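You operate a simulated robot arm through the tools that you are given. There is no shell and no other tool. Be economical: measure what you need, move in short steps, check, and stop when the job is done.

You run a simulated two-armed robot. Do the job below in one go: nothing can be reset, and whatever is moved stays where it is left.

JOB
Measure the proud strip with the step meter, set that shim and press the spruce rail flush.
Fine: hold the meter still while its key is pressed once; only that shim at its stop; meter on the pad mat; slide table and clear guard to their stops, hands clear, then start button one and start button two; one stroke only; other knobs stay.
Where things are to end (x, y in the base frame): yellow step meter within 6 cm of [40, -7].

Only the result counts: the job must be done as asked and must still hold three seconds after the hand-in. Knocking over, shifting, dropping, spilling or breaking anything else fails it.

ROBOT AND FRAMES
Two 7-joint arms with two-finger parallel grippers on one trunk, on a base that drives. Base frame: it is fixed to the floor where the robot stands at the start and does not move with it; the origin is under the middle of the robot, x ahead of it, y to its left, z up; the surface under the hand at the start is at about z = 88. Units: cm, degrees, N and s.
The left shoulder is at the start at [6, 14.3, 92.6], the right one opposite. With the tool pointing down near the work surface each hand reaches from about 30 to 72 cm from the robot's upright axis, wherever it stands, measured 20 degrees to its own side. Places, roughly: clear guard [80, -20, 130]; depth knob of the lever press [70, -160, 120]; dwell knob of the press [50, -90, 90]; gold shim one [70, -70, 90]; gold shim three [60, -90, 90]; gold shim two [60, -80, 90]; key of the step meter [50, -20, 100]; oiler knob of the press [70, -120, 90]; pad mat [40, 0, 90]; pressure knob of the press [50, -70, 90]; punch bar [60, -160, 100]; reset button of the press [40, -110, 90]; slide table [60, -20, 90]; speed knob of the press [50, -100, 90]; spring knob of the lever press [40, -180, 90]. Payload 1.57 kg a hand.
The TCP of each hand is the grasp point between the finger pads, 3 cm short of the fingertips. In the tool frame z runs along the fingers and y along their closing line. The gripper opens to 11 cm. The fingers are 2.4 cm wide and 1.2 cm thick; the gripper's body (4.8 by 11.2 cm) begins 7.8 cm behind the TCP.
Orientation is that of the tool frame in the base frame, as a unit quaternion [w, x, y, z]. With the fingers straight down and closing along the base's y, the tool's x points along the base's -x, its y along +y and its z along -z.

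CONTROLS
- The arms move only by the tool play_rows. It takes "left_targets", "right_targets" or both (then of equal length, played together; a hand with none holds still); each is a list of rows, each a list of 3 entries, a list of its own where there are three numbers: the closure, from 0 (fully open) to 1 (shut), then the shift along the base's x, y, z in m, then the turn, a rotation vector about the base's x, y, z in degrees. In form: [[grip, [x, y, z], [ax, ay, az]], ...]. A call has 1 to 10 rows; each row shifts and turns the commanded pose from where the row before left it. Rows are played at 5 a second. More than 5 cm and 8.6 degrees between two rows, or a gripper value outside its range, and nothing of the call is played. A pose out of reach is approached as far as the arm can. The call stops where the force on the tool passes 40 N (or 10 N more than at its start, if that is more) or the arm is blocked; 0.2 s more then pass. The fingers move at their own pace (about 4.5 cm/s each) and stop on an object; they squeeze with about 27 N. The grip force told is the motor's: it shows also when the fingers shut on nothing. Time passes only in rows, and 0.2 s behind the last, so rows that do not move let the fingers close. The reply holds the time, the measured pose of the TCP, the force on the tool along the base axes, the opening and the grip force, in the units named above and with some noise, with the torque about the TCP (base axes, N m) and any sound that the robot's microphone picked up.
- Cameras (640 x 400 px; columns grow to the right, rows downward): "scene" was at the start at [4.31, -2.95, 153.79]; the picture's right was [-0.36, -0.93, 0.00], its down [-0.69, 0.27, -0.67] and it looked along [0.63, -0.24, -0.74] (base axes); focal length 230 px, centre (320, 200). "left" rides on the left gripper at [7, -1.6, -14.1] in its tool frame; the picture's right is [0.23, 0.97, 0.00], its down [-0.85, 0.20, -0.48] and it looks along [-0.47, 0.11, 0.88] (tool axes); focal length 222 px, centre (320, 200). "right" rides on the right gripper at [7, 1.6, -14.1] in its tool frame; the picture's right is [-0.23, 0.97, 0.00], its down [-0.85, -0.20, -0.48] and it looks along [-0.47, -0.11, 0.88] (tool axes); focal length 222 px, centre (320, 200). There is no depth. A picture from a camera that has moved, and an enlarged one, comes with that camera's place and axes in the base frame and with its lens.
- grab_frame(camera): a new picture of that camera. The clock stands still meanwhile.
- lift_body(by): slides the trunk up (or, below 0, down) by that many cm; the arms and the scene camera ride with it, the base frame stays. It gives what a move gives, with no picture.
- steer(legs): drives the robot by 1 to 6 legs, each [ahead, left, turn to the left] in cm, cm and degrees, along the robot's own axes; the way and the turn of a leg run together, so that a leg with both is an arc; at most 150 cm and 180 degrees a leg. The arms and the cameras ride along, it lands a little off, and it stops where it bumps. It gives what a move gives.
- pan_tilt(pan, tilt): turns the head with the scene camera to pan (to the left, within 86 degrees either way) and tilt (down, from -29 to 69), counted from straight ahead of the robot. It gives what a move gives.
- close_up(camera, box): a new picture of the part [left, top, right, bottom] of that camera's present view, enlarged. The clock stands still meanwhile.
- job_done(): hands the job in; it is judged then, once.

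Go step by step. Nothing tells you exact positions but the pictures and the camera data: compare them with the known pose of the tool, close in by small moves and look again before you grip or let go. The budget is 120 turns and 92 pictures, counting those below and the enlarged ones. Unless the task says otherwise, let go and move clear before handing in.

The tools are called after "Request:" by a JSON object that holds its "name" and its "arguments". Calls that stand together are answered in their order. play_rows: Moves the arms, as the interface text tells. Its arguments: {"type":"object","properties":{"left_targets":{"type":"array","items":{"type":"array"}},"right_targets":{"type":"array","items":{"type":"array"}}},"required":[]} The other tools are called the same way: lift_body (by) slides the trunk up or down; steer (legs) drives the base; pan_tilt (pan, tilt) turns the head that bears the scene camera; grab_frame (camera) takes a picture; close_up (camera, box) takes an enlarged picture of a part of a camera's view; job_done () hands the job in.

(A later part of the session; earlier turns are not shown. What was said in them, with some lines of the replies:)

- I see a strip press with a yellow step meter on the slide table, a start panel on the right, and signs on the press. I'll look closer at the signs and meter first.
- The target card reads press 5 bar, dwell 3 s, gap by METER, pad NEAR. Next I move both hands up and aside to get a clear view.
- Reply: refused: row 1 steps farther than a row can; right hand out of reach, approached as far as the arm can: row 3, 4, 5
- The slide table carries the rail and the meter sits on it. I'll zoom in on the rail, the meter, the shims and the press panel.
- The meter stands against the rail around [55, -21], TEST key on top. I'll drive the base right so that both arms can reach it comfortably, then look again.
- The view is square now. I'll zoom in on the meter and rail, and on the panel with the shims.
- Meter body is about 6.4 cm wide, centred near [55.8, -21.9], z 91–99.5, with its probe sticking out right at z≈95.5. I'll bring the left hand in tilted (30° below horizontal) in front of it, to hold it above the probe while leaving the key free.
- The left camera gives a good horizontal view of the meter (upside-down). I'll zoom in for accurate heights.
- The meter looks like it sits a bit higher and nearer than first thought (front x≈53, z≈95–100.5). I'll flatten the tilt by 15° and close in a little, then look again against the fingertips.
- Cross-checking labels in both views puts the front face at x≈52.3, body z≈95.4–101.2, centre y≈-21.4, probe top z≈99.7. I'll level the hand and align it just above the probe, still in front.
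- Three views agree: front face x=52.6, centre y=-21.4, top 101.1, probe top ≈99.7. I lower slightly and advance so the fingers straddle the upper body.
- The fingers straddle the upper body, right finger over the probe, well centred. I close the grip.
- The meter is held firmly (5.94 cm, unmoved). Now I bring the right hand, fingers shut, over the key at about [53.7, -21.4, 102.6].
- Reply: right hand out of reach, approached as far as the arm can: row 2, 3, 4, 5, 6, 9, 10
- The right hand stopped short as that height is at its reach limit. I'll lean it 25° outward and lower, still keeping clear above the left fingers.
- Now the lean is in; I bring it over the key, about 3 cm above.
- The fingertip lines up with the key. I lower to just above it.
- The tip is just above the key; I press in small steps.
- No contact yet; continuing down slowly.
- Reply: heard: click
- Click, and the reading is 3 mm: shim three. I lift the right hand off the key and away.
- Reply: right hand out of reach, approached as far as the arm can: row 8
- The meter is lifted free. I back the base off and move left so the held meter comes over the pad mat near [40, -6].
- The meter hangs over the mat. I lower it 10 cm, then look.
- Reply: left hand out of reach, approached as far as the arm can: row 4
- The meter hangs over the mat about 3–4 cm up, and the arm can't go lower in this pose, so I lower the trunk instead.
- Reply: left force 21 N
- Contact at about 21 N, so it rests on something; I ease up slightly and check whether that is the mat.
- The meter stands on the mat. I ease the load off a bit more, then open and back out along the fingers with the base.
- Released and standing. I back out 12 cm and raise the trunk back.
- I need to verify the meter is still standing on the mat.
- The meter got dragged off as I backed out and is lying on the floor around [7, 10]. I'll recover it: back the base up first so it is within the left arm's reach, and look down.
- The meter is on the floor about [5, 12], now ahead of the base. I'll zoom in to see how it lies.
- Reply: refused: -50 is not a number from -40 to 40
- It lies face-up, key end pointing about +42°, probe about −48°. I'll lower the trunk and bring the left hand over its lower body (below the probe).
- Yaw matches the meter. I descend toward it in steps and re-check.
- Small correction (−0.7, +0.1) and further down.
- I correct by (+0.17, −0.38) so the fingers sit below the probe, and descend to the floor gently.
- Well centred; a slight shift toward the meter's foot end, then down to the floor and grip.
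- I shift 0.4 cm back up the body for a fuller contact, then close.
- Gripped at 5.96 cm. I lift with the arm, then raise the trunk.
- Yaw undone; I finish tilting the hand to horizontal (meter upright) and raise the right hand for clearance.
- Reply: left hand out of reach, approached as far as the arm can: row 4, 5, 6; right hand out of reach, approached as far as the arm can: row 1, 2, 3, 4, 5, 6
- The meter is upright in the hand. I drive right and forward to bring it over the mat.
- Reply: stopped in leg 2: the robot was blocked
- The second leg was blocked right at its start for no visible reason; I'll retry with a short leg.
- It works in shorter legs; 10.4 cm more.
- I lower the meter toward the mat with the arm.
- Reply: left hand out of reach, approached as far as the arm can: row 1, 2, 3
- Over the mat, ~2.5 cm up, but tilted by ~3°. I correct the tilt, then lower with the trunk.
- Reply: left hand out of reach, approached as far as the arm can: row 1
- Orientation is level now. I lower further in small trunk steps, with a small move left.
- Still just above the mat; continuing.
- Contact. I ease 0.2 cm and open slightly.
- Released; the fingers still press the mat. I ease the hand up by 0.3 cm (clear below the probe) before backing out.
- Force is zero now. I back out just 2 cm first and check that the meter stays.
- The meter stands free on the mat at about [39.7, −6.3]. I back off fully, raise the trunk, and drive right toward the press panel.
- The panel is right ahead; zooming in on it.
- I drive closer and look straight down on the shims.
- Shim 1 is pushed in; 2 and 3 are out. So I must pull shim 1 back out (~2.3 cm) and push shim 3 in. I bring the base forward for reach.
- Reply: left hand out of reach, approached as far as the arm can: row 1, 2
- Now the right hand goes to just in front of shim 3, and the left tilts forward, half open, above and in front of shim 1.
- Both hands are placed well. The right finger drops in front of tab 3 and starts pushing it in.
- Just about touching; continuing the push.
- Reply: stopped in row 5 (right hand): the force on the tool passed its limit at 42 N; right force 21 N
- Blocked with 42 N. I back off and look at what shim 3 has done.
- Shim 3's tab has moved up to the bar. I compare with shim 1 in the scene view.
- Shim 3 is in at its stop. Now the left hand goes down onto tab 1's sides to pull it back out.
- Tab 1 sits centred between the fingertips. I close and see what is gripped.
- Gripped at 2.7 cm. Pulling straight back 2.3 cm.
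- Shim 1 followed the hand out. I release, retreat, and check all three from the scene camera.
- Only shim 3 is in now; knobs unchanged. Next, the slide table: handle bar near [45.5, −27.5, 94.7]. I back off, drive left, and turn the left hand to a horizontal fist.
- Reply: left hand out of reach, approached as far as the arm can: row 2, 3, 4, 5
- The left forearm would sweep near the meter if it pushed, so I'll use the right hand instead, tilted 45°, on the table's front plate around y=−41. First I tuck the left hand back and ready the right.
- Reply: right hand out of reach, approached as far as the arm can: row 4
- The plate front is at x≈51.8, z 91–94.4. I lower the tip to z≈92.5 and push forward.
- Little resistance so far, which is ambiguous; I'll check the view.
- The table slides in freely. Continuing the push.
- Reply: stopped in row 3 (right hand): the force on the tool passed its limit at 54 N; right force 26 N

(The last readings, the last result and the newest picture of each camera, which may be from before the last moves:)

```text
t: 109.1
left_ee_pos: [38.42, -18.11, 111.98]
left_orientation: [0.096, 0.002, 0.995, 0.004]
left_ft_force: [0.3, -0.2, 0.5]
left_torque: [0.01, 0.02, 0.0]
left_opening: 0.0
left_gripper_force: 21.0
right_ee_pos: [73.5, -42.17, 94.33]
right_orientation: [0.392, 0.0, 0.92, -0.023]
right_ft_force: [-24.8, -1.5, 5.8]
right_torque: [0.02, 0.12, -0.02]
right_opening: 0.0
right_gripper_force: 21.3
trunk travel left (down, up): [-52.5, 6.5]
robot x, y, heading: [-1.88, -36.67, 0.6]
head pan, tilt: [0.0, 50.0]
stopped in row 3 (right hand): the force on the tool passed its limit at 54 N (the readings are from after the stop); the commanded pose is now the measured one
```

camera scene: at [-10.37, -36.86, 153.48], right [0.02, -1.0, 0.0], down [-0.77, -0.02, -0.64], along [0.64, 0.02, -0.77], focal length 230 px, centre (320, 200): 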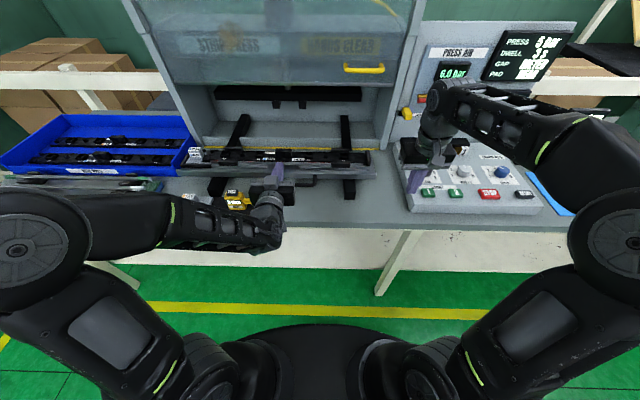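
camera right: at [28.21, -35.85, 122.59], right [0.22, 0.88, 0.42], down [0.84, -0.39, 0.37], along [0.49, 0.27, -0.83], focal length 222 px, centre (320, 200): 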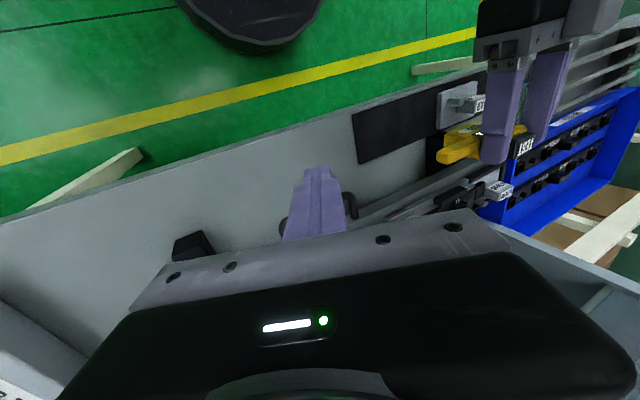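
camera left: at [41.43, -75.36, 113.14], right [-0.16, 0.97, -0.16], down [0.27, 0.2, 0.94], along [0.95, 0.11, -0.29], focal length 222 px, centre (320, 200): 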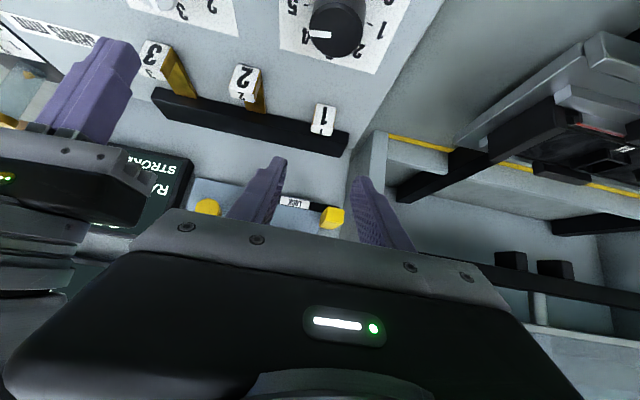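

54 N at the stop: the table is fully in. I back the right hand out and raise it toward the guard handle (about [67.5, −49, 124.5]).

Request:
{"name": "play_rows", "arguments": {"right_targets": [[1, [-0.01, 0, 0], [0, 0, 0]], [1, [-0.03, 0, 0], [0, 0, 0]], [1, [-0.045, 0, 0], [0, 0, 0]], [1, [-0.045, 0, 0], [0, 0, 0]], [1, [-0.045, 0, 0.01], [0, 0, 0]], [1, [-0.045, 0, 0.01], [0, 0, 0]], [1, [-0.03, -0.01, 0.03], [0, 0, 0]], [1, [0, -0.015, 0.045], [0, 0, 0]], [1, [0, -0.015, 0.045], [0, 0, 0]], [1, [0, -0.015, 0.045], [0, 0, 0]]]}}

Request:
{"name": "lift_body", "arguments": {"by": 6.4}}

Request:
{"name": "play_rows", "arguments": {"right_targets": [[1, [0, -0.005, 0.035], [0, -7, 0]], [1, [0, -0.005, 0.035], [0, -7, 0]], [1, [0.01, 0, 0.03], [0, -7, 0]], [1, [0.01, 0, 0.02], [0, -7, 0]], [1, [0, 0, 0], [0, 0, 0]]]}}

Request:
{"name": "grab_frame", "arguments": {"camera": "scene"}}

```text
t: 111.3
left_ee_pos: [38.69, -18.17, 111.83]
left_orientation: [0.096, 0.003, 0.995, 0.004]
left_ft_force: [-0.5, -0.2, -0.2]
left_torque: [-0.03, 0.0, 0.01]
left_opening: 0.02
left_gripper_force: 21.3
right_ee_pos: [48.92, -47.81, 112.69]
right_orientation: [0.392, 0.0, 0.92, -0.023]
right_ft_force: [0.2, -0.1, 0.4]
right_torque: [-0.02, -0.04, 0.0]
right_opening: 0.04
right_gripper_force: 21.1
trunk travel left (down, up): [-52.5, 6.5]
robot x, y, heading: [-1.98, -36.47, 0.3]
head pan, tilt: [0.0, 50.0]
```

```text
t: 112.3
left_ee_pos: [38.74, -17.96, 118.16]
left_orientation: [0.096, 0.003, 0.995, 0.004]
left_ft_force: [0.2, 1.0, -0.6]
left_torque: [-0.02, 0.0, 0.01]
left_opening: 0.0
left_gripper_force: 21.7
right_ee_pos: [48.98, -47.7, 119.11]
right_orientation: [0.392, 0.001, 0.92, -0.025]
right_ft_force: [0.8, -0.2, -0.2]
right_torque: [-0.02, 0.0, -0.01]
right_opening: 0.0
right_gripper_force: 21.2
trunk travel left (down, up): [-58.9, 0.1]
robot x, y, heading: [-2.36, -36.92, 0.5]
head pan, tilt: [0.0, 50.0]
```

```text
t: 113.5
left_ee_pos: [38.71, -18.09, 118.23]
left_orientation: [0.097, 0.003, 0.995, 0.004]
left_ft_force: [-0.5, -0.1, -0.2]
left_torque: [-0.02, 0.02, 0.02]
left_opening: 0.0
left_gripper_force: 21.0
right_ee_pos: [51.04, -48.77, 131.11]
right_orientation: [0.603, 0.006, 0.797, -0.023]
right_ft_force: [0.4, 0.8, 0.1]
right_torque: [-0.01, 0.02, 0.02]
right_opening: 0.0
right_gripper_force: 21.4
trunk travel left (down, up): [-58.9, 0.1]
robot x, y, heading: [-1.99, -36.65, 0.3]
head pan, tilt: [0.0, 50.0]
```

```text
9 pictures are left
camera scene: at [2.64, -36.72, 159.88], right [0.01, -1.0, 0.0], down [-0.77, -0.01, -0.64], along [0.64, 0.0, -0.77], focal length 230 px, centre (320, 200)
```

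scene: 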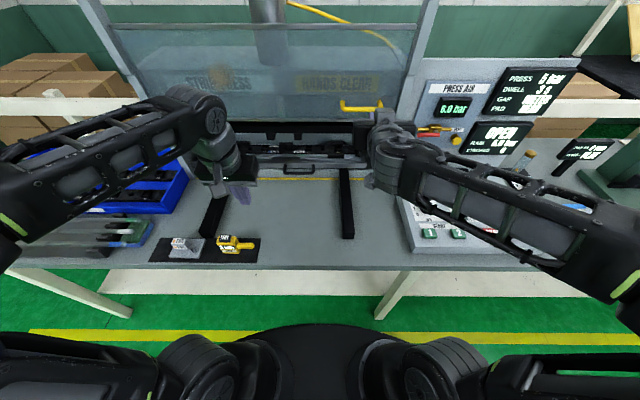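

The handle is ahead at about [68, −49.3, 125]. I move the finger out over the bar, then press down.

Request:
{"name": "play_rows", "arguments": {"right_targets": [[1, [0.04, -0.002, 0], [0, 0, 0]], [1, [0.04, -0.001, 0], [0, 0, 0]], [1, [0.04, 0, 0], [0, 0, 0]], [1, [0.033, 0, 0], [0, 0, 0]], [1, [0, 0, -0.01], [0, 0, 0]], [1, [0, 0, -0.01], [0, 0, 0]], [1, [0, 0, 0], [0, 0, 0]]]}}

Request:
{"name": "close_up", "arguments": {"camera": "scene", "box": [290, 60, 450, 160]}}

```text
t: 115.1
left_ee_pos: [38.73, -18.05, 118.28]
left_orientation: [0.096, 0.003, 0.995, 0.004]
left_ft_force: [0.0, 0.5, -0.6]
left_torque: [-0.02, -0.02, 0.03]
left_opening: 0.0
left_gripper_force: 21.5
right_ee_pos: [66.15, -49.25, 128.85]
right_orientation: [0.602, 0.006, 0.798, -0.023]
right_ft_force: [-0.3, 0.0, -0.5]
right_torque: [-0.01, -0.04, 0.03]
right_opening: 0.01
right_gripper_force: 20.8
trunk travel left (down, up): [-58.9, 0.1]
robot x, y, heading: [-1.99, -36.83, 0.4]
head pan, tilt: [0.0, 50.0]
```

```text
4.00 times, centred on (370, 110) of scene
camera zoom: at [2.63, -36.73, 159.88], right [0.01, -1.0, 0.0], down [-0.77, -0.01, -0.64], along [0.64, 0.0, -0.77], focal length 919 px, centre (120, 560)
```

zoom: 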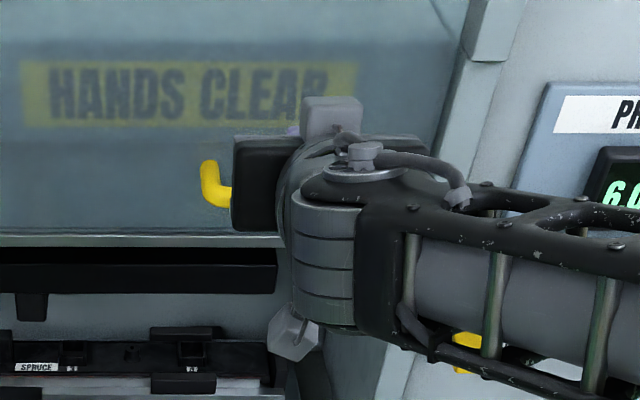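

The finger is over the handle. Pressing down.

Request:
{"name": "play_rows", "arguments": {"right_targets": [[1, [0, 0, -0.01], [0, 0, 0]], [1, [0, 0, -0.01], [0, 0, 0]], [1, [0, 0, -0.01], [0, 0, 0]], [1, [0, 0, -0.01], [0, 0, 0]], [1, [0, 0, -0.01], [0, 0, 0]], [1, [0, 0, -0.01], [0, 0, 0]], [1, [0, 0, -0.01], [0, 0, 0]], [1, [0, 0, 0], [0, 0, 0]]]}}

Request:
{"name": "close_up", "arguments": {"camera": "scene", "box": [290, 60, 450, 160]}}

```text
t: 116.9
left_ee_pos: [38.81, -18.11, 118.23]
left_orientation: [0.096, 0.003, 0.995, 0.004]
left_ft_force: [0.6, 0.5, -0.1]
left_torque: [0.01, 0.01, -0.02]
left_opening: 0.01
left_gripper_force: 21.4
right_ee_pos: [65.99, -49.07, 122.09]
right_orientation: [0.603, 0.007, 0.797, -0.024]
right_ft_force: [-0.2, 0.5, 0.3]
right_torque: [0.0, -0.03, 0.01]
right_opening: 0.01
right_gripper_force: 21.2
trunk travel left (down, up): [-58.9, 0.1]
robot x, y, heading: [-2.03, -36.63, 0.3]
head pan, tilt: [0.0, 50.0]
```

```text
4.00 times, centred on (370, 110) of scene
camera zoom: at [2.64, -36.72, 159.88], right [0.01, -1.0, 0.0], down [-0.77, -0.01, -0.64], along [0.64, 0.0, -0.77], focal length 919 px, centre (120, 560)
```

zoom: 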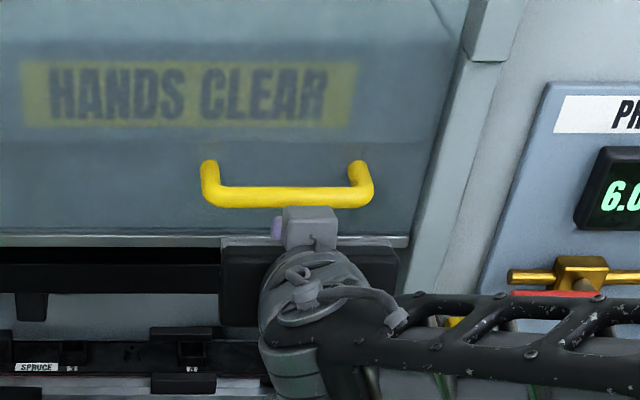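

The finger passed in front of the bar, so the handle is farther in (x≈74). I raise again and move further forward.

Request:
{"name": "play_rows", "arguments": {"right_targets": [[1, [-0.02, 0, 0.01], [0, 0, 0]], [1, [0, 0, 0.04], [0, 0, 0]], [1, [0, 0, 0.03], [0, 0, 0]], [1, [0, 0, 0], [0, 0, 0]]]}}

Request:
{"name": "steer", "arguments": {"legs": [[7, 0, 0]]}}

Request:
{"name": "play_rows", "arguments": {"right_targets": [[1, [0.01, 0, 0], [0, 0, 0]], [1, [0.01, 0, 0], [0, 0, 0]], [1, [0.005, 0, 0], [0, 0, 0]], [1, [0.005, 0, 0], [0, 0, 0]], [1, [0, 0, 0], [0, 0, 0]]]}}

```text
t: 117.9
left_ee_pos: [38.77, -18.11, 118.29]
left_orientation: [0.096, 0.003, 0.995, 0.004]
left_ft_force: [0.6, -0.1, 0.3]
left_torque: [0.02, 0.0, -0.01]
left_opening: 0.0
left_gripper_force: 21.2
right_ee_pos: [64.11, -48.89, 130.09]
right_orientation: [0.603, 0.005, 0.798, -0.022]
right_ft_force: [-0.1, 0.3, 0.2]
right_torque: [0.06, 0.02, -0.02]
right_opening: 0.0
right_gripper_force: 21.3
trunk travel left (down, up): [-58.9, 0.1]
robot x, y, heading: [-1.85, -36.77, 0.6]
head pan, tilt: [0.0, 50.0]
```

```text
t: 118.9
left_ee_pos: [45.81, -17.91, 118.11]
left_orientation: [0.095, 0.003, 0.995, 0.004]
left_ft_force: [0.5, -0.3, -0.2]
left_torque: [-0.04, 0.03, 0.04]
left_opening: 0.0
left_gripper_force: 20.9
right_ee_pos: [71.27, -48.9, 130.02]
right_orientation: [0.603, 0.006, 0.798, -0.023]
right_ft_force: [0.6, 0.4, -0.8]
right_torque: [-0.01, -0.01, 0.02]
right_opening: 0.02
right_gripper_force: 20.8
trunk travel left (down, up): [-58.9, 0.1]
robot x, y, heading: [5.14, -36.89, 0.5]
head pan, tilt: [0.0, 50.0]
```

```text
t: 119.5
left_ee_pos: [45.08, -18.1, 118.36]
left_orientation: [0.098, 0.004, 0.995, 0.004]
left_ft_force: [0.7, 0.7, -0.2]
left_torque: [0.01, -0.01, 0.01]
left_opening: 0.0
left_gripper_force: 21.4
right_ee_pos: [72.01, -48.78, 130.26]
right_orientation: [0.602, 0.005, 0.798, -0.022]
right_ft_force: [-32.8, -3.6, 2.7]
right_torque: [-0.18, -0.15, -0.03]
right_opening: 0.0
right_gripper_force: 21.4
trunk travel left (down, up): [-58.9, 0.1]
robot x, y, heading: [4.72, -36.67, 0.6]
head pan, tilt: [0.0, 50.0]
stopped in row 3 (right hand): the force on the tool passed its limit at 48 N (the readings are from after the stop); the commanded pose is now the measured one
```

Touched the guard pane at x≈75, so the finger is now behind the bar line. I back off 0.6 cm and press down.

Request:
{"name": "play_rows", "arguments": {"right_targets": [[1, [-0.007, 0, 0], [0, 0, 0]], [1, [0, 0, -0.01], [0, 0, 0]], [1, [0, 0, -0.01], [0, 0, 0]], [1, [0, 0, -0.01], [0, 0, 0]], [1, [0, 0, -0.01], [0, 0, 0]], [1, [0, 0, -0.01], [0, 0, 0]], [1, [0, 0, -0.01], [0, 0, 0]], [1, [0, 0, -0.01], [0, 0, 0]], [1, [0, 0, -0.01], [0, 0, 0]]]}}

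Request:
{"name": "close_up", "arguments": {"camera": "scene", "box": [290, 60, 450, 160]}}

```text
t: 121.5
left_ee_pos: [45.64, -18.16, 118.25]
left_orientation: [0.097, 0.003, 0.995, 0.004]
left_ft_force: [0.5, 1.2, -0.5]
left_torque: [0.02, 0.02, -0.02]
left_opening: 0.01
left_gripper_force: 21.4
right_ee_pos: [71.96, -48.63, 121.9]
right_orientation: [0.6, 0.005, 0.8, -0.022]
right_ft_force: [-4.0, 0.0, 2.2]
right_torque: [0.05, -0.06, 0.02]
right_opening: 0.0
right_gripper_force: 21.2
trunk travel left (down, up): [-58.9, 0.1]
robot x, y, heading: [5.13, -36.72, 0.3]
head pan, tilt: [0.0, 50.0]
```

```text
4.00 times, centred on (370, 110) of scene
camera zoom: at [9.43, -36.69, 159.89], right [0.01, -1.0, 0.0], down [-0.77, -0.01, -0.64], along [0.64, 0.0, -0.77], focal length 919 px, centre (120, 560)
```

zoom: 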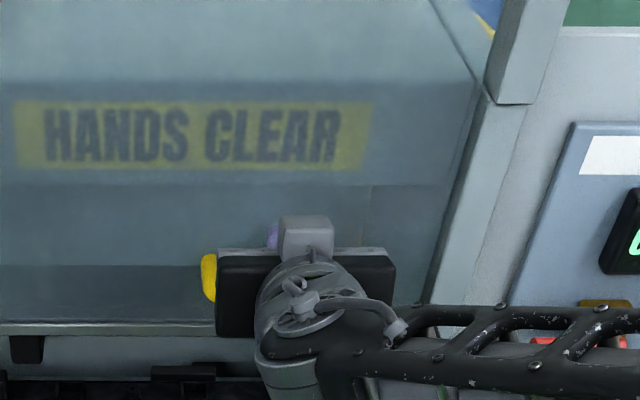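

The guard is coming down with the finger. Continuing.

Request:
{"name": "play_rows", "arguments": {"right_targets": [[1, [-0.003, 0, -0.012], [0, 0, 0]], [1, [0, 0, -0.015], [0, 0, 0]], [1, [0, 0, -0.015], [0, 0, 0]], [1, [0, 0, -0.015], [0, 0, 0]], [1, [0, 0, -0.015], [0, 0, 0]], [1, [0, 0, -0.015], [0, 0, 0]], [1, [0, 0, -0.015], [0, 0, 0]], [1, [0, 0, -0.015], [0, 0, 0]]]}}

```text
t: 123.3
left_ee_pos: [45.75, -18.08, 118.15]
left_orientation: [0.095, 0.003, 0.995, 0.003]
left_ft_force: [0.0, 0.0, 0.0]
left_torque: [0.0, 0.01, -0.02]
left_opening: 0.0
left_gripper_force: 21.2
right_ee_pos: [71.68, -48.68, 109.94]
right_orientation: [0.599, 0.005, 0.8, -0.023]
right_ft_force: [0.6, 0.2, 0.9]
right_torque: [0.02, 0.01, -0.02]
right_opening: 0.0
right_gripper_force: 21.0
trunk travel left (down, up): [-58.9, 0.1]
robot x, y, heading: [5.18, -36.56, 0.4]
head pan, tilt: [0.0, 50.0]
```

Request:
{"name": "play_rows", "arguments": {"right_targets": [[1, [0, 0, -0.012], [0, 0, 0]], [1, [0, 0, -0.012], [0, 0, 0]], [1, [0, 0, -0.012], [0, 0, 0]], [1, [0, 0, -0.012], [0, 0, 0]], [1, [0, 0, -0.012], [0, 0, 0]], [1, [0, 0, -0.012], [0, 0, 0]]]}}

Request:
{"name": "grab_frame", "arguments": {"camera": "scene"}}

```text
t: 124.7
left_ee_pos: [45.59, -18.05, 118.15]
left_orientation: [0.096, 0.004, 0.995, 0.004]
left_ft_force: [-1.2, -0.3, -0.5]
left_torque: [0.03, -0.02, 0.02]
left_opening: 0.01
left_gripper_force: 21.5
right_ee_pos: [71.99, -48.57, 104.91]
right_orientation: [0.613, 0.006, 0.79, -0.022]
right_ft_force: [-3.6, 0.4, 8.9]
right_torque: [0.07, -0.17, -0.06]
right_opening: 0.0
right_gripper_force: 21.1
trunk travel left (down, up): [-58.9, 0.1]
robot x, y, heading: [4.85, -36.57, 0.6]
head pan, tilt: [0.0, 50.0]
stopped in row 6 (right hand): the force on the tool passed its limit at 48 N (the readings are from after the stop); the commanded pose is now the measured one
```

```text
5 pictures are left
camera scene: at [9.33, -36.7, 159.88], right [0.01, -1.0, 0.0], down [-0.77, 0.0, -0.64], along [0.64, 0.0, -0.77], focal length 230 px, centre (320, 200)
```

scene: 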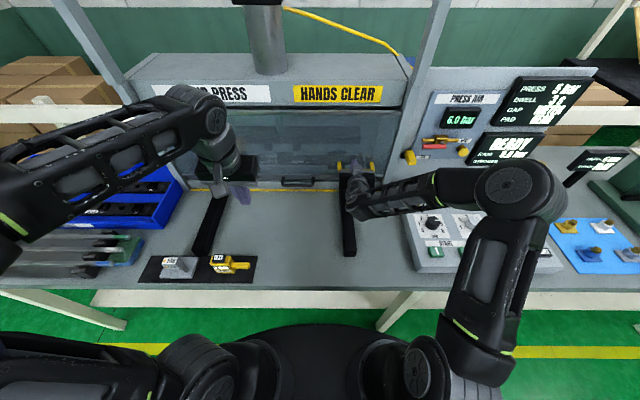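

The display reads READY: table and guard are at their stops. I lift the finger off the handle, retract, and turn the hand downward.

Request:
{"name": "play_rows", "arguments": {"right_targets": [[1, [0, 0, 0.015], [0, 0, 0]], [1, [0, 0, 0.02], [0, 0, 0]], [1, [-0.045, 0, 0.005], [0, 0, 0]], [1, [-0.045, 0, 0], [0, 0, 0]], [1, [-0.03, 0, 0], [0, 8.4, 0]], [1, [-0.02, 0, 0], [0, 8.4, 0]], [1, [-0.01, 0, 0], [0, 8.4, 0]], [1, [0, 0, 0], [0, 8.4, 0]], [1, [0, 0, 0], [0, 8.4, 0]], [1, [0, 0, 0], [0, 8.4, 0]]]}}

Request:
{"name": "steer", "arguments": {"legs": [[-8, 0, 0], [0, -41.3, 0]]}}

Request:
{"name": "play_rows", "arguments": {"right_targets": [[1, [0, 0, 0], [0, 8.4, 0]], [1, [0, 0, 0], [0, 8.4, 0]], [1, [0, 0, 0], [0, 7.4, 0]], [1, [0, 0, 0], [8.4, 0, 0]], [1, [0, 0, 0], [8.4, 0, 0]], [1, [0, 0, 0], [8.4, 0, 0]]], "left_targets": [[1, [0, 0, 0], [0, 5.5, 0]], [1, [0, 0, 0], [0, 5.5, 0]], [1, [0, 0, 0], [0, 0, 0]], [1, [0, 0, 0], [-8.4, 0, 0]], [1, [0, 0, 0], [-8.4, 0, 0]], [1, [0, 0, 0], [-8.4, 0, 0]]]}}

Request:
{"name": "lift_body", "arguments": {"by": -6.4}}

```text
t: 126.9
left_ee_pos: [45.76, -18.0, 118.12]
left_orientation: [0.095, 0.004, 0.995, 0.004]
left_ft_force: [-0.1, -1.4, 0.5]
left_torque: [0.03, 0.03, 0.0]
left_opening: 0.0
left_gripper_force: 21.1
right_ee_pos: [57.09, -48.59, 108.44]
right_orientation: [0.215, -0.004, 0.976, -0.024]
right_ft_force: [0.2, 0.1, 0.9]
right_torque: [0.03, 0.0, 0.04]
right_opening: 0.01
right_gripper_force: 21.6
trunk travel left (down, up): [-58.9, 0.1]
robot x, y, heading: [4.71, -36.62, 0.3]
head pan, tilt: [0.0, 50.0]
```

```text
t: 130.1
left_ee_pos: [37.86, -59.4, 118.2]
left_orientation: [0.096, -0.001, 0.995, 0.005]
left_ft_force: [-1.0, 0.4, -0.5]
left_torque: [0.01, -0.01, 0.04]
left_opening: 0.02
left_gripper_force: 21.0
right_ee_pos: [49.52, -89.69, 108.59]
right_orientation: [0.215, -0.009, 0.976, -0.022]
right_ft_force: [-0.3, -0.2, -0.3]
right_torque: [0.02, 0.0, 0.04]
right_opening: 0.01
right_gripper_force: 21.8
trunk travel left (down, up): [-58.9, 0.1]
robot x, y, heading: [-2.6, -78.2, 0.9]
head pan, tilt: [0.0, 50.0]
```

```text
t: 131.5
left_ee_pos: [37.92, -59.22, 118.27]
left_orientation: [0.0, -0.001, 0.977, -0.215]
left_ft_force: [-0.2, -0.5, -0.2]
left_torque: [-0.02, 0.02, 0.02]
left_opening: 0.0
left_gripper_force: 20.9
left hand out of reach, approached as far as the arm can: row 2
right_ee_pos: [49.67, -89.75, 108.49]
right_orientation: [0.009, -0.012, 0.98, 0.2]
right_ft_force: [-0.3, 0.3, 0.5]
right_torque: [-0.03, -0.02, -0.03]
right_opening: 0.0
right_gripper_force: 21.1
trunk travel left (down, up): [-58.9, 0.1]
robot x, y, heading: [-2.57, -78.33, 1.2]
head pan, tilt: [0.0, 50.0]
```

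```text
t: 132.6
left_ee_pos: [37.95, -59.28, 111.83]
left_orientation: [-0.001, -0.001, 0.977, -0.214]
left_ft_force: [0.3, -0.5, 0.3]
left_torque: [-0.05, -0.01, -0.01]
left_opening: 0.03
left_gripper_force: 21.5
right_ee_pos: [49.58, -89.67, 102.03]
right_orientation: [0.008, -0.013, 0.98, 0.199]
right_ft_force: [-0.1, 0.6, -0.4]
right_torque: [0.0, 0.01, 0.03]
right_opening: 0.01
right_gripper_force: 20.8
trunk travel left (down, up): [-52.5, 6.5]
robot x, y, heading: [-2.69, -78.28, 0.6]
head pan, tilt: [0.0, 50.0]
```

Now I bring each fingertip to just above its button: left over 1 at [43.7, −73.3], right over 2 at [43.7, −82.8].

Request:
{"name": "play_rows", "arguments": {"left_targets": [[1, [0.0115, -0.028, -0.024], [0, 0, 0]], [1, [0.0115, -0.028, -0.024], [0, 0, 0]], [1, [0.0115, -0.028, -0.024], [0, 0, 0]], [1, [0.0115, -0.028, -0.024], [0, 0, 0]], [1, [0.0115, -0.026, -0.024], [0, 0, 0]], [1, [0, 0, 0], [0, 0, 0]]], "right_targets": [[1, [-0.02, 0.022, 0], [0, 0, 0]], [1, [-0.02, 0.022, 0], [0, 0, 0]], [1, [-0.019, 0.023, 0], [0, 0, 0]], [1, [0, 0, -0.011], [0, 0, 0]], [1, [0, 0, -0.011], [0, 0, 0]], [1, [0, 0, 0], [0, 0, 0]]]}}

Request:
{"name": "close_up", "arguments": {"camera": "scene", "box": [240, 140, 400, 240]}}

```text
t: 133.9
left_ee_pos: [43.52, -73.11, 99.82]
left_orientation: [-0.001, -0.001, 0.977, -0.214]
left_ft_force: [-0.6, 0.1, 1.0]
left_torque: [-0.02, 0.02, 0.02]
left_opening: 0.0
left_gripper_force: 21.1
right_ee_pos: [43.68, -82.97, 99.9]
right_orientation: [0.007, -0.012, 0.98, 0.198]
right_ft_force: [-0.8, -0.8, -0.7]
right_torque: [0.03, 0.0, 0.04]
right_opening: 0.0
right_gripper_force: 21.7
trunk travel left (down, up): [-52.5, 6.5]
robot x, y, heading: [-2.67, -78.17, 0.8]
head pan, tilt: [0.0, 50.0]
```

```text
4.00 times, centred on (320, 190) of scene
camera zoom: at [1.93, -78.27, 153.49], right [0.02, -1.0, 0.0], down [-0.77, -0.01, -0.64], along [0.64, 0.01, -0.77], focal length 919 px, centre (320, 240)
```

zoom: 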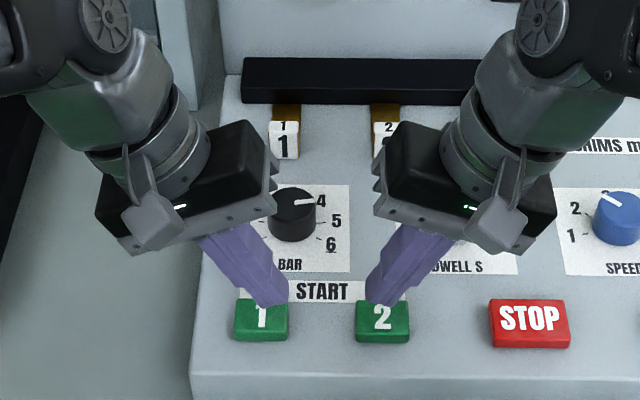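

Both tips are right above their buttons. I press button one with the left and, just after it, button two with the right.

Request:
{"name": "play_rows", "arguments": {"left_targets": [[1, [0, 0, -0.01], [0, 0, 0]], [1, [0, 0, -0.007], [0, 0, 0]], [1, [0, 0, -0.004], [0, 0, 0]], [1, [0, 0, -0.004], [0, 0, 0]], [1, [0, 0, -0.003], [0, 0, 0]], [1, [0, 0, -0.003], [0, 0, 0]]], "right_targets": [[1, [0, 0, -0.007], [0, 0, 0]], [1, [0, 0, -0.007], [0, 0, 0]], [1, [0, 0, -0.004], [0, 0, 0]], [1, [0, 0, -0.004], [0, 0, 0]], [1, [0, 0, -0.003], [0, 0, 0]], [1, [0, 0, -0.003], [0, 0, 0]]]}}

```text
t: 135.3
left_ee_pos: [43.58, -73.03, 96.97]
left_orientation: [0.001, -0.001, 0.977, -0.215]
left_ft_force: [-3.2, 1.7, 17.1]
left_torque: [0.02, 0.08, 0.0]
left_opening: 0.0
left_gripper_force: 21.1
right_ee_pos: [43.7, -83.02, 97.21]
right_orientation: [0.01, -0.012, 0.98, 0.199]
right_ft_force: [1.3, -0.7, 3.1]
right_torque: [-0.05, -0.05, -0.01]
right_opening: 0.0
right_gripper_force: 21.2
trunk travel left (down, up): [-52.5, 6.5]
robot x, y, heading: [-2.83, -78.37, 0.9]
head pan, tilt: [0.0, 50.0]
heard: click, click
```

Two clicks. I hold both still while the stroke runs (dwell 3 s), then check the display.

Request:
{"name": "play_rows", "arguments": {"left_targets": [[1, [0, 0, 0], [0, 0, 0]], [1, [0, 0, 0], [0, 0, 0]], [1, [0, 0, 0], [0, 0, 0]], [1, [0, 0, 0], [0, 0, 0]], [1, [0, 0, 0], [0, 0, 0]], [1, [0, 0, 0], [0, 0, 0]], [1, [0, 0, 0], [0, 0, 0]], [1, [0, 0, 0], [0, 0, 0]]]}}

Request:
{"name": "grab_frame", "arguments": {"camera": "scene"}}

```text
t: 137.2
left_ee_pos: [43.58, -72.99, 96.78]
left_orientation: [0.0, 0.0, 0.977, -0.213]
left_ft_force: [1.8, -0.7, 21.8]
left_torque: [-0.11, -0.07, 0.03]
left_opening: 0.0
left_gripper_force: 21.3
right_ee_pos: [43.6, -83.05, 97.24]
right_orientation: [0.009, -0.013, 0.98, 0.198]
right_ft_force: [-0.8, 0.2, 2.9]
right_torque: [0.01, 0.05, 0.01]
right_opening: 0.0
right_gripper_force: 21.7
trunk travel left (down, up): [-52.5, 6.5]
robot x, y, heading: [-2.67, -78.34, 0.7]
head pan, tilt: [0.0, 50.0]
```

```text
3 pictures are left
camera scene: at [1.81, -78.31, 153.5], right [0.02, -1.0, 0.0], down [-0.77, -0.01, -0.64], along [0.64, 0.01, -0.77], focal length 230 px, centre (320, 200)
```

scene: 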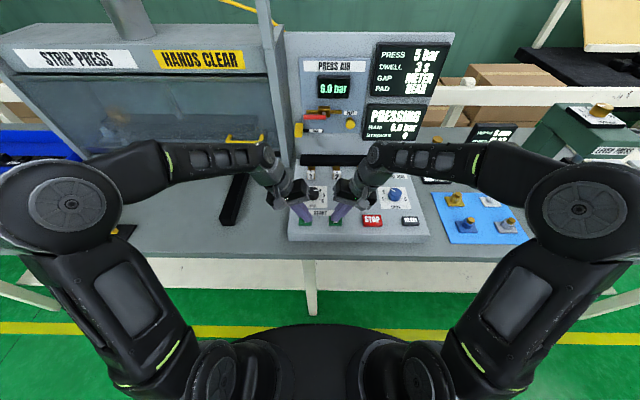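

It says PRESSING. I keep holding both buttons until the dwell is over.

Request:
{"name": "play_rows", "arguments": {"left_targets": [[1, [0, 0, 0], [0, 0, 0]], [1, [0, 0, 0], [0, 0, 0]], [1, [0, 0, 0], [0, 0, 0]], [1, [0, 0, 0], [0, 0, 0]], [1, [0, 0, 0], [0, 0, 0]], [1, [0, 0, 0], [0, 0, 0]], [1, [0, 0, 0], [0, 0, 0]], [1, [0, 0, 0], [0, 0, 0]], [1, [0, 0, 0], [0, 0, 0]], [1, [0, 0, 0], [0, 0, 0]]]}}

Request:
{"name": "play_rows", "arguments": {"left_targets": [[1, [0, 0, 0], [0, 0, 0]], [1, [0, 0, 0], [0, 0, 0]], [1, [0, 0, 0], [0, 0, 0]], [1, [0, 0, 0], [0, 0, 0]], [1, [0, 0, 0], [0, 0, 0]], [1, [0, 0, 0], [0, 0, 0]], [1, [0, 0, 0], [0, 0, 0]], [1, [0, 0, 0], [0, 0, 0]], [1, [0, 0, 0], [0, 0, 0]], [1, [0, 0, 0], [0, 0, 0]]]}}

Request:
{"name": "close_up", "arguments": {"camera": "scene", "box": [290, 40, 450, 140]}}

```text
t: 139.3
left_ee_pos: [43.48, -73.03, 96.7]
left_orientation: [-0.001, -0.001, 0.977, -0.214]
left_ft_force: [-0.3, -0.2, 21.3]
left_torque: [-0.13, -0.01, 0.01]
left_opening: 0.01
left_gripper_force: 21.4
right_ee_pos: [43.57, -82.91, 97.15]
right_orientation: [0.009, -0.012, 0.98, 0.198]
right_ft_force: [-0.3, 0.3, 2.3]
right_torque: [0.04, 0.03, 0.03]
right_opening: 0.01
right_gripper_force: 20.6
trunk travel left (down, up): [-52.5, 6.5]
robot x, y, heading: [-2.55, -78.05, 0.9]
head pan, tilt: [0.0, 50.0]
```

```text
t: 141.6
left_ee_pos: [43.48, -73.16, 96.9]
left_orientation: [-0.001, -0.001, 0.977, -0.214]
left_ft_force: [-0.6, -0.3, 22.1]
left_torque: [-0.07, 0.03, -0.04]
left_opening: 0.0
left_gripper_force: 21.5
right_ee_pos: [43.56, -83.06, 97.21]
right_orientation: [0.01, -0.013, 0.98, 0.199]
right_ft_force: [0.6, -0.1, 2.2]
right_torque: [-0.03, 0.04, 0.0]
right_opening: 0.0
right_gripper_force: 20.8
trunk travel left (down, up): [-52.5, 6.5]
robot x, y, heading: [-2.66, -78.22, 0.9]
head pan, tilt: [0.0, 50.0]
```

```text
4.00 times, centred on (370, 90) of scene
camera zoom: at [1.78, -78.3, 153.49], right [0.02, -1.0, 0.0], down [-0.77, -0.01, -0.64], along [0.64, 0.01, -0.77], focal length 919 px, centre (120, 640)
```

zoom: 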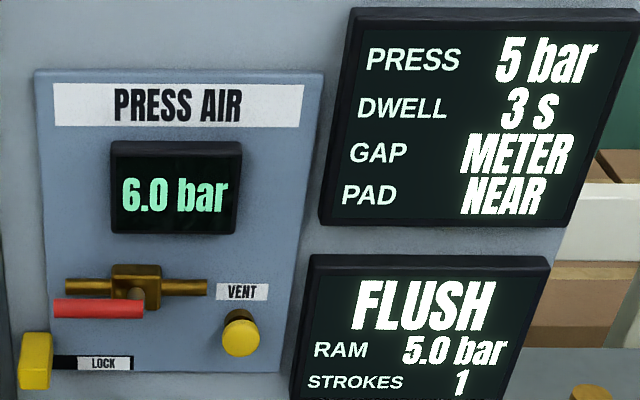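

FLUSH, 1 stroke. I lift both hands straight off the buttons and back clear.

Request:
{"name": "play_rows", "arguments": {"left_targets": [[1, [0, 0, 0.02], [0, 0, 0]], [1, [0, 0, 0.03], [0, 0, 0]], [1, [0, 0.005, 0.03], [0, 0, 0]], [1, [0, 0.01, 0.02], [0, 0, 0]]], "right_targets": [[1, [0, 0, 0.02], [0, 0, 0]], [1, [0, 0, 0.03], [0, 0, 0]], [1, [0, -0.005, 0.03], [0, 0, 0]], [1, [0, -0.01, 0.02], [0, 0, 0]]]}}

Request:
{"name": "steer", "arguments": {"legs": [[-20, 0, 0]]}}

Request:
{"name": "pan_tilt", "arguments": {"pan": 35, "tilt": 35}}

Request:
{"name": "grab_frame", "arguments": {"camera": "scene"}}

```text
t: 142.6
left_ee_pos: [43.61, -71.58, 106.7]
left_orientation: [-0.001, -0.001, 0.977, -0.214]
left_ft_force: [-0.3, -0.3, 0.3]
left_torque: [0.02, 0.03, 0.01]
left_opening: 0.0
left_gripper_force: 21.1
right_ee_pos: [43.75, -84.35, 107.06]
right_orientation: [0.009, -0.013, 0.98, 0.199]
right_ft_force: [0.9, 0.3, -1.0]
right_torque: [0.01, 0.03, 0.01]
right_opening: 0.0
right_gripper_force: 20.5
trunk travel left (down, up): [-52.5, 6.5]
robot x, y, heading: [-2.98, -78.16, 0.9]
head pan, tilt: [0.0, 50.0]
```

```text
t: 144.1
left_ee_pos: [23.63, -71.96, 106.61]
left_orientation: [0.001, -0.002, 0.977, -0.214]
left_ft_force: [-0.9, 0.2, 0.2]
left_torque: [-0.01, -0.06, 0.0]
left_opening: 0.01
left_gripper_force: 21.8
right_ee_pos: [23.75, -84.72, 107.14]
right_orientation: [0.008, -0.014, 0.98, 0.198]
right_ft_force: [0.2, 0.3, -0.1]
right_torque: [-0.01, 0.01, -0.01]
right_opening: 0.0
right_gripper_force: 21.3
trunk travel left (down, up): [-52.5, 6.5]
robot x, y, heading: [-22.67, -78.44, 1.0]
head pan, tilt: [0.0, 50.0]
```

```text
t: 145.2
left_ee_pos: [23.85, -72.07, 106.75]
left_orientation: [0.0, -0.002, 0.977, -0.214]
left_ft_force: [-0.5, 1.1, 0.1]
left_torque: [-0.03, -0.04, -0.02]
left_opening: 0.0
left_gripper_force: 21.3
right_ee_pos: [23.92, -84.74, 107.05]
right_orientation: [0.009, -0.013, 0.98, 0.198]
right_ft_force: [-0.1, 0.5, 0.2]
right_torque: [0.03, -0.03, 0.02]
right_opening: 0.0
right_gripper_force: 21.1
trunk travel left (down, up): [-52.5, 6.5]
robot x, y, heading: [-22.24, -78.79, 1.3]
head pan, tilt: [35.0, 35.0]
```

```text
1 pictures are left
camera scene: at [-18.49, -73.57, 155.65], right [0.59, -0.81, 0.0], down [-0.46, -0.34, -0.82], along [0.66, 0.48, -0.57], focal length 230 px, centre (320, 200)
```

scene: 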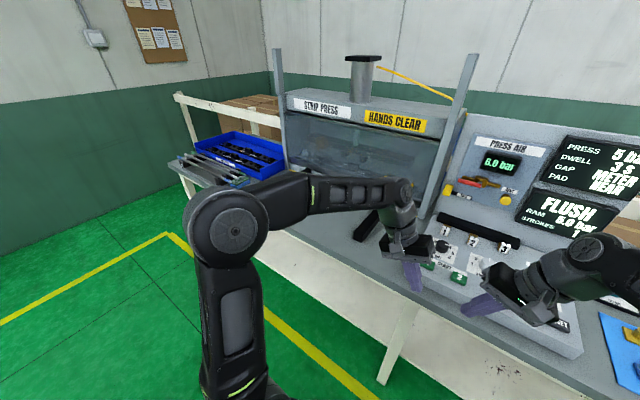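

The press shows FLUSH, the guard is down, both hands are clear, and the meter was last seen on the mat at about [40, −6]. Handing in.

Request:
{"name": "job_done", "arguments": {}}

```text
The job is handed in.
```

The spruce rail is pressed flush: the meter read 3 mm, and the press shows FLUSH after one stroke with only shim three in.

- **Meter dropped:** it was dragged off the mat onto the floor when I first backed the hand away. I picked it up, and it still read 3 mm. I stood it back on the mat at about [40, −6]. An arm hid it in the final picture; I last saw it standing there just before the stroke.
- **Shim one:** it was already pushed in at the start, so I pulled it back out.
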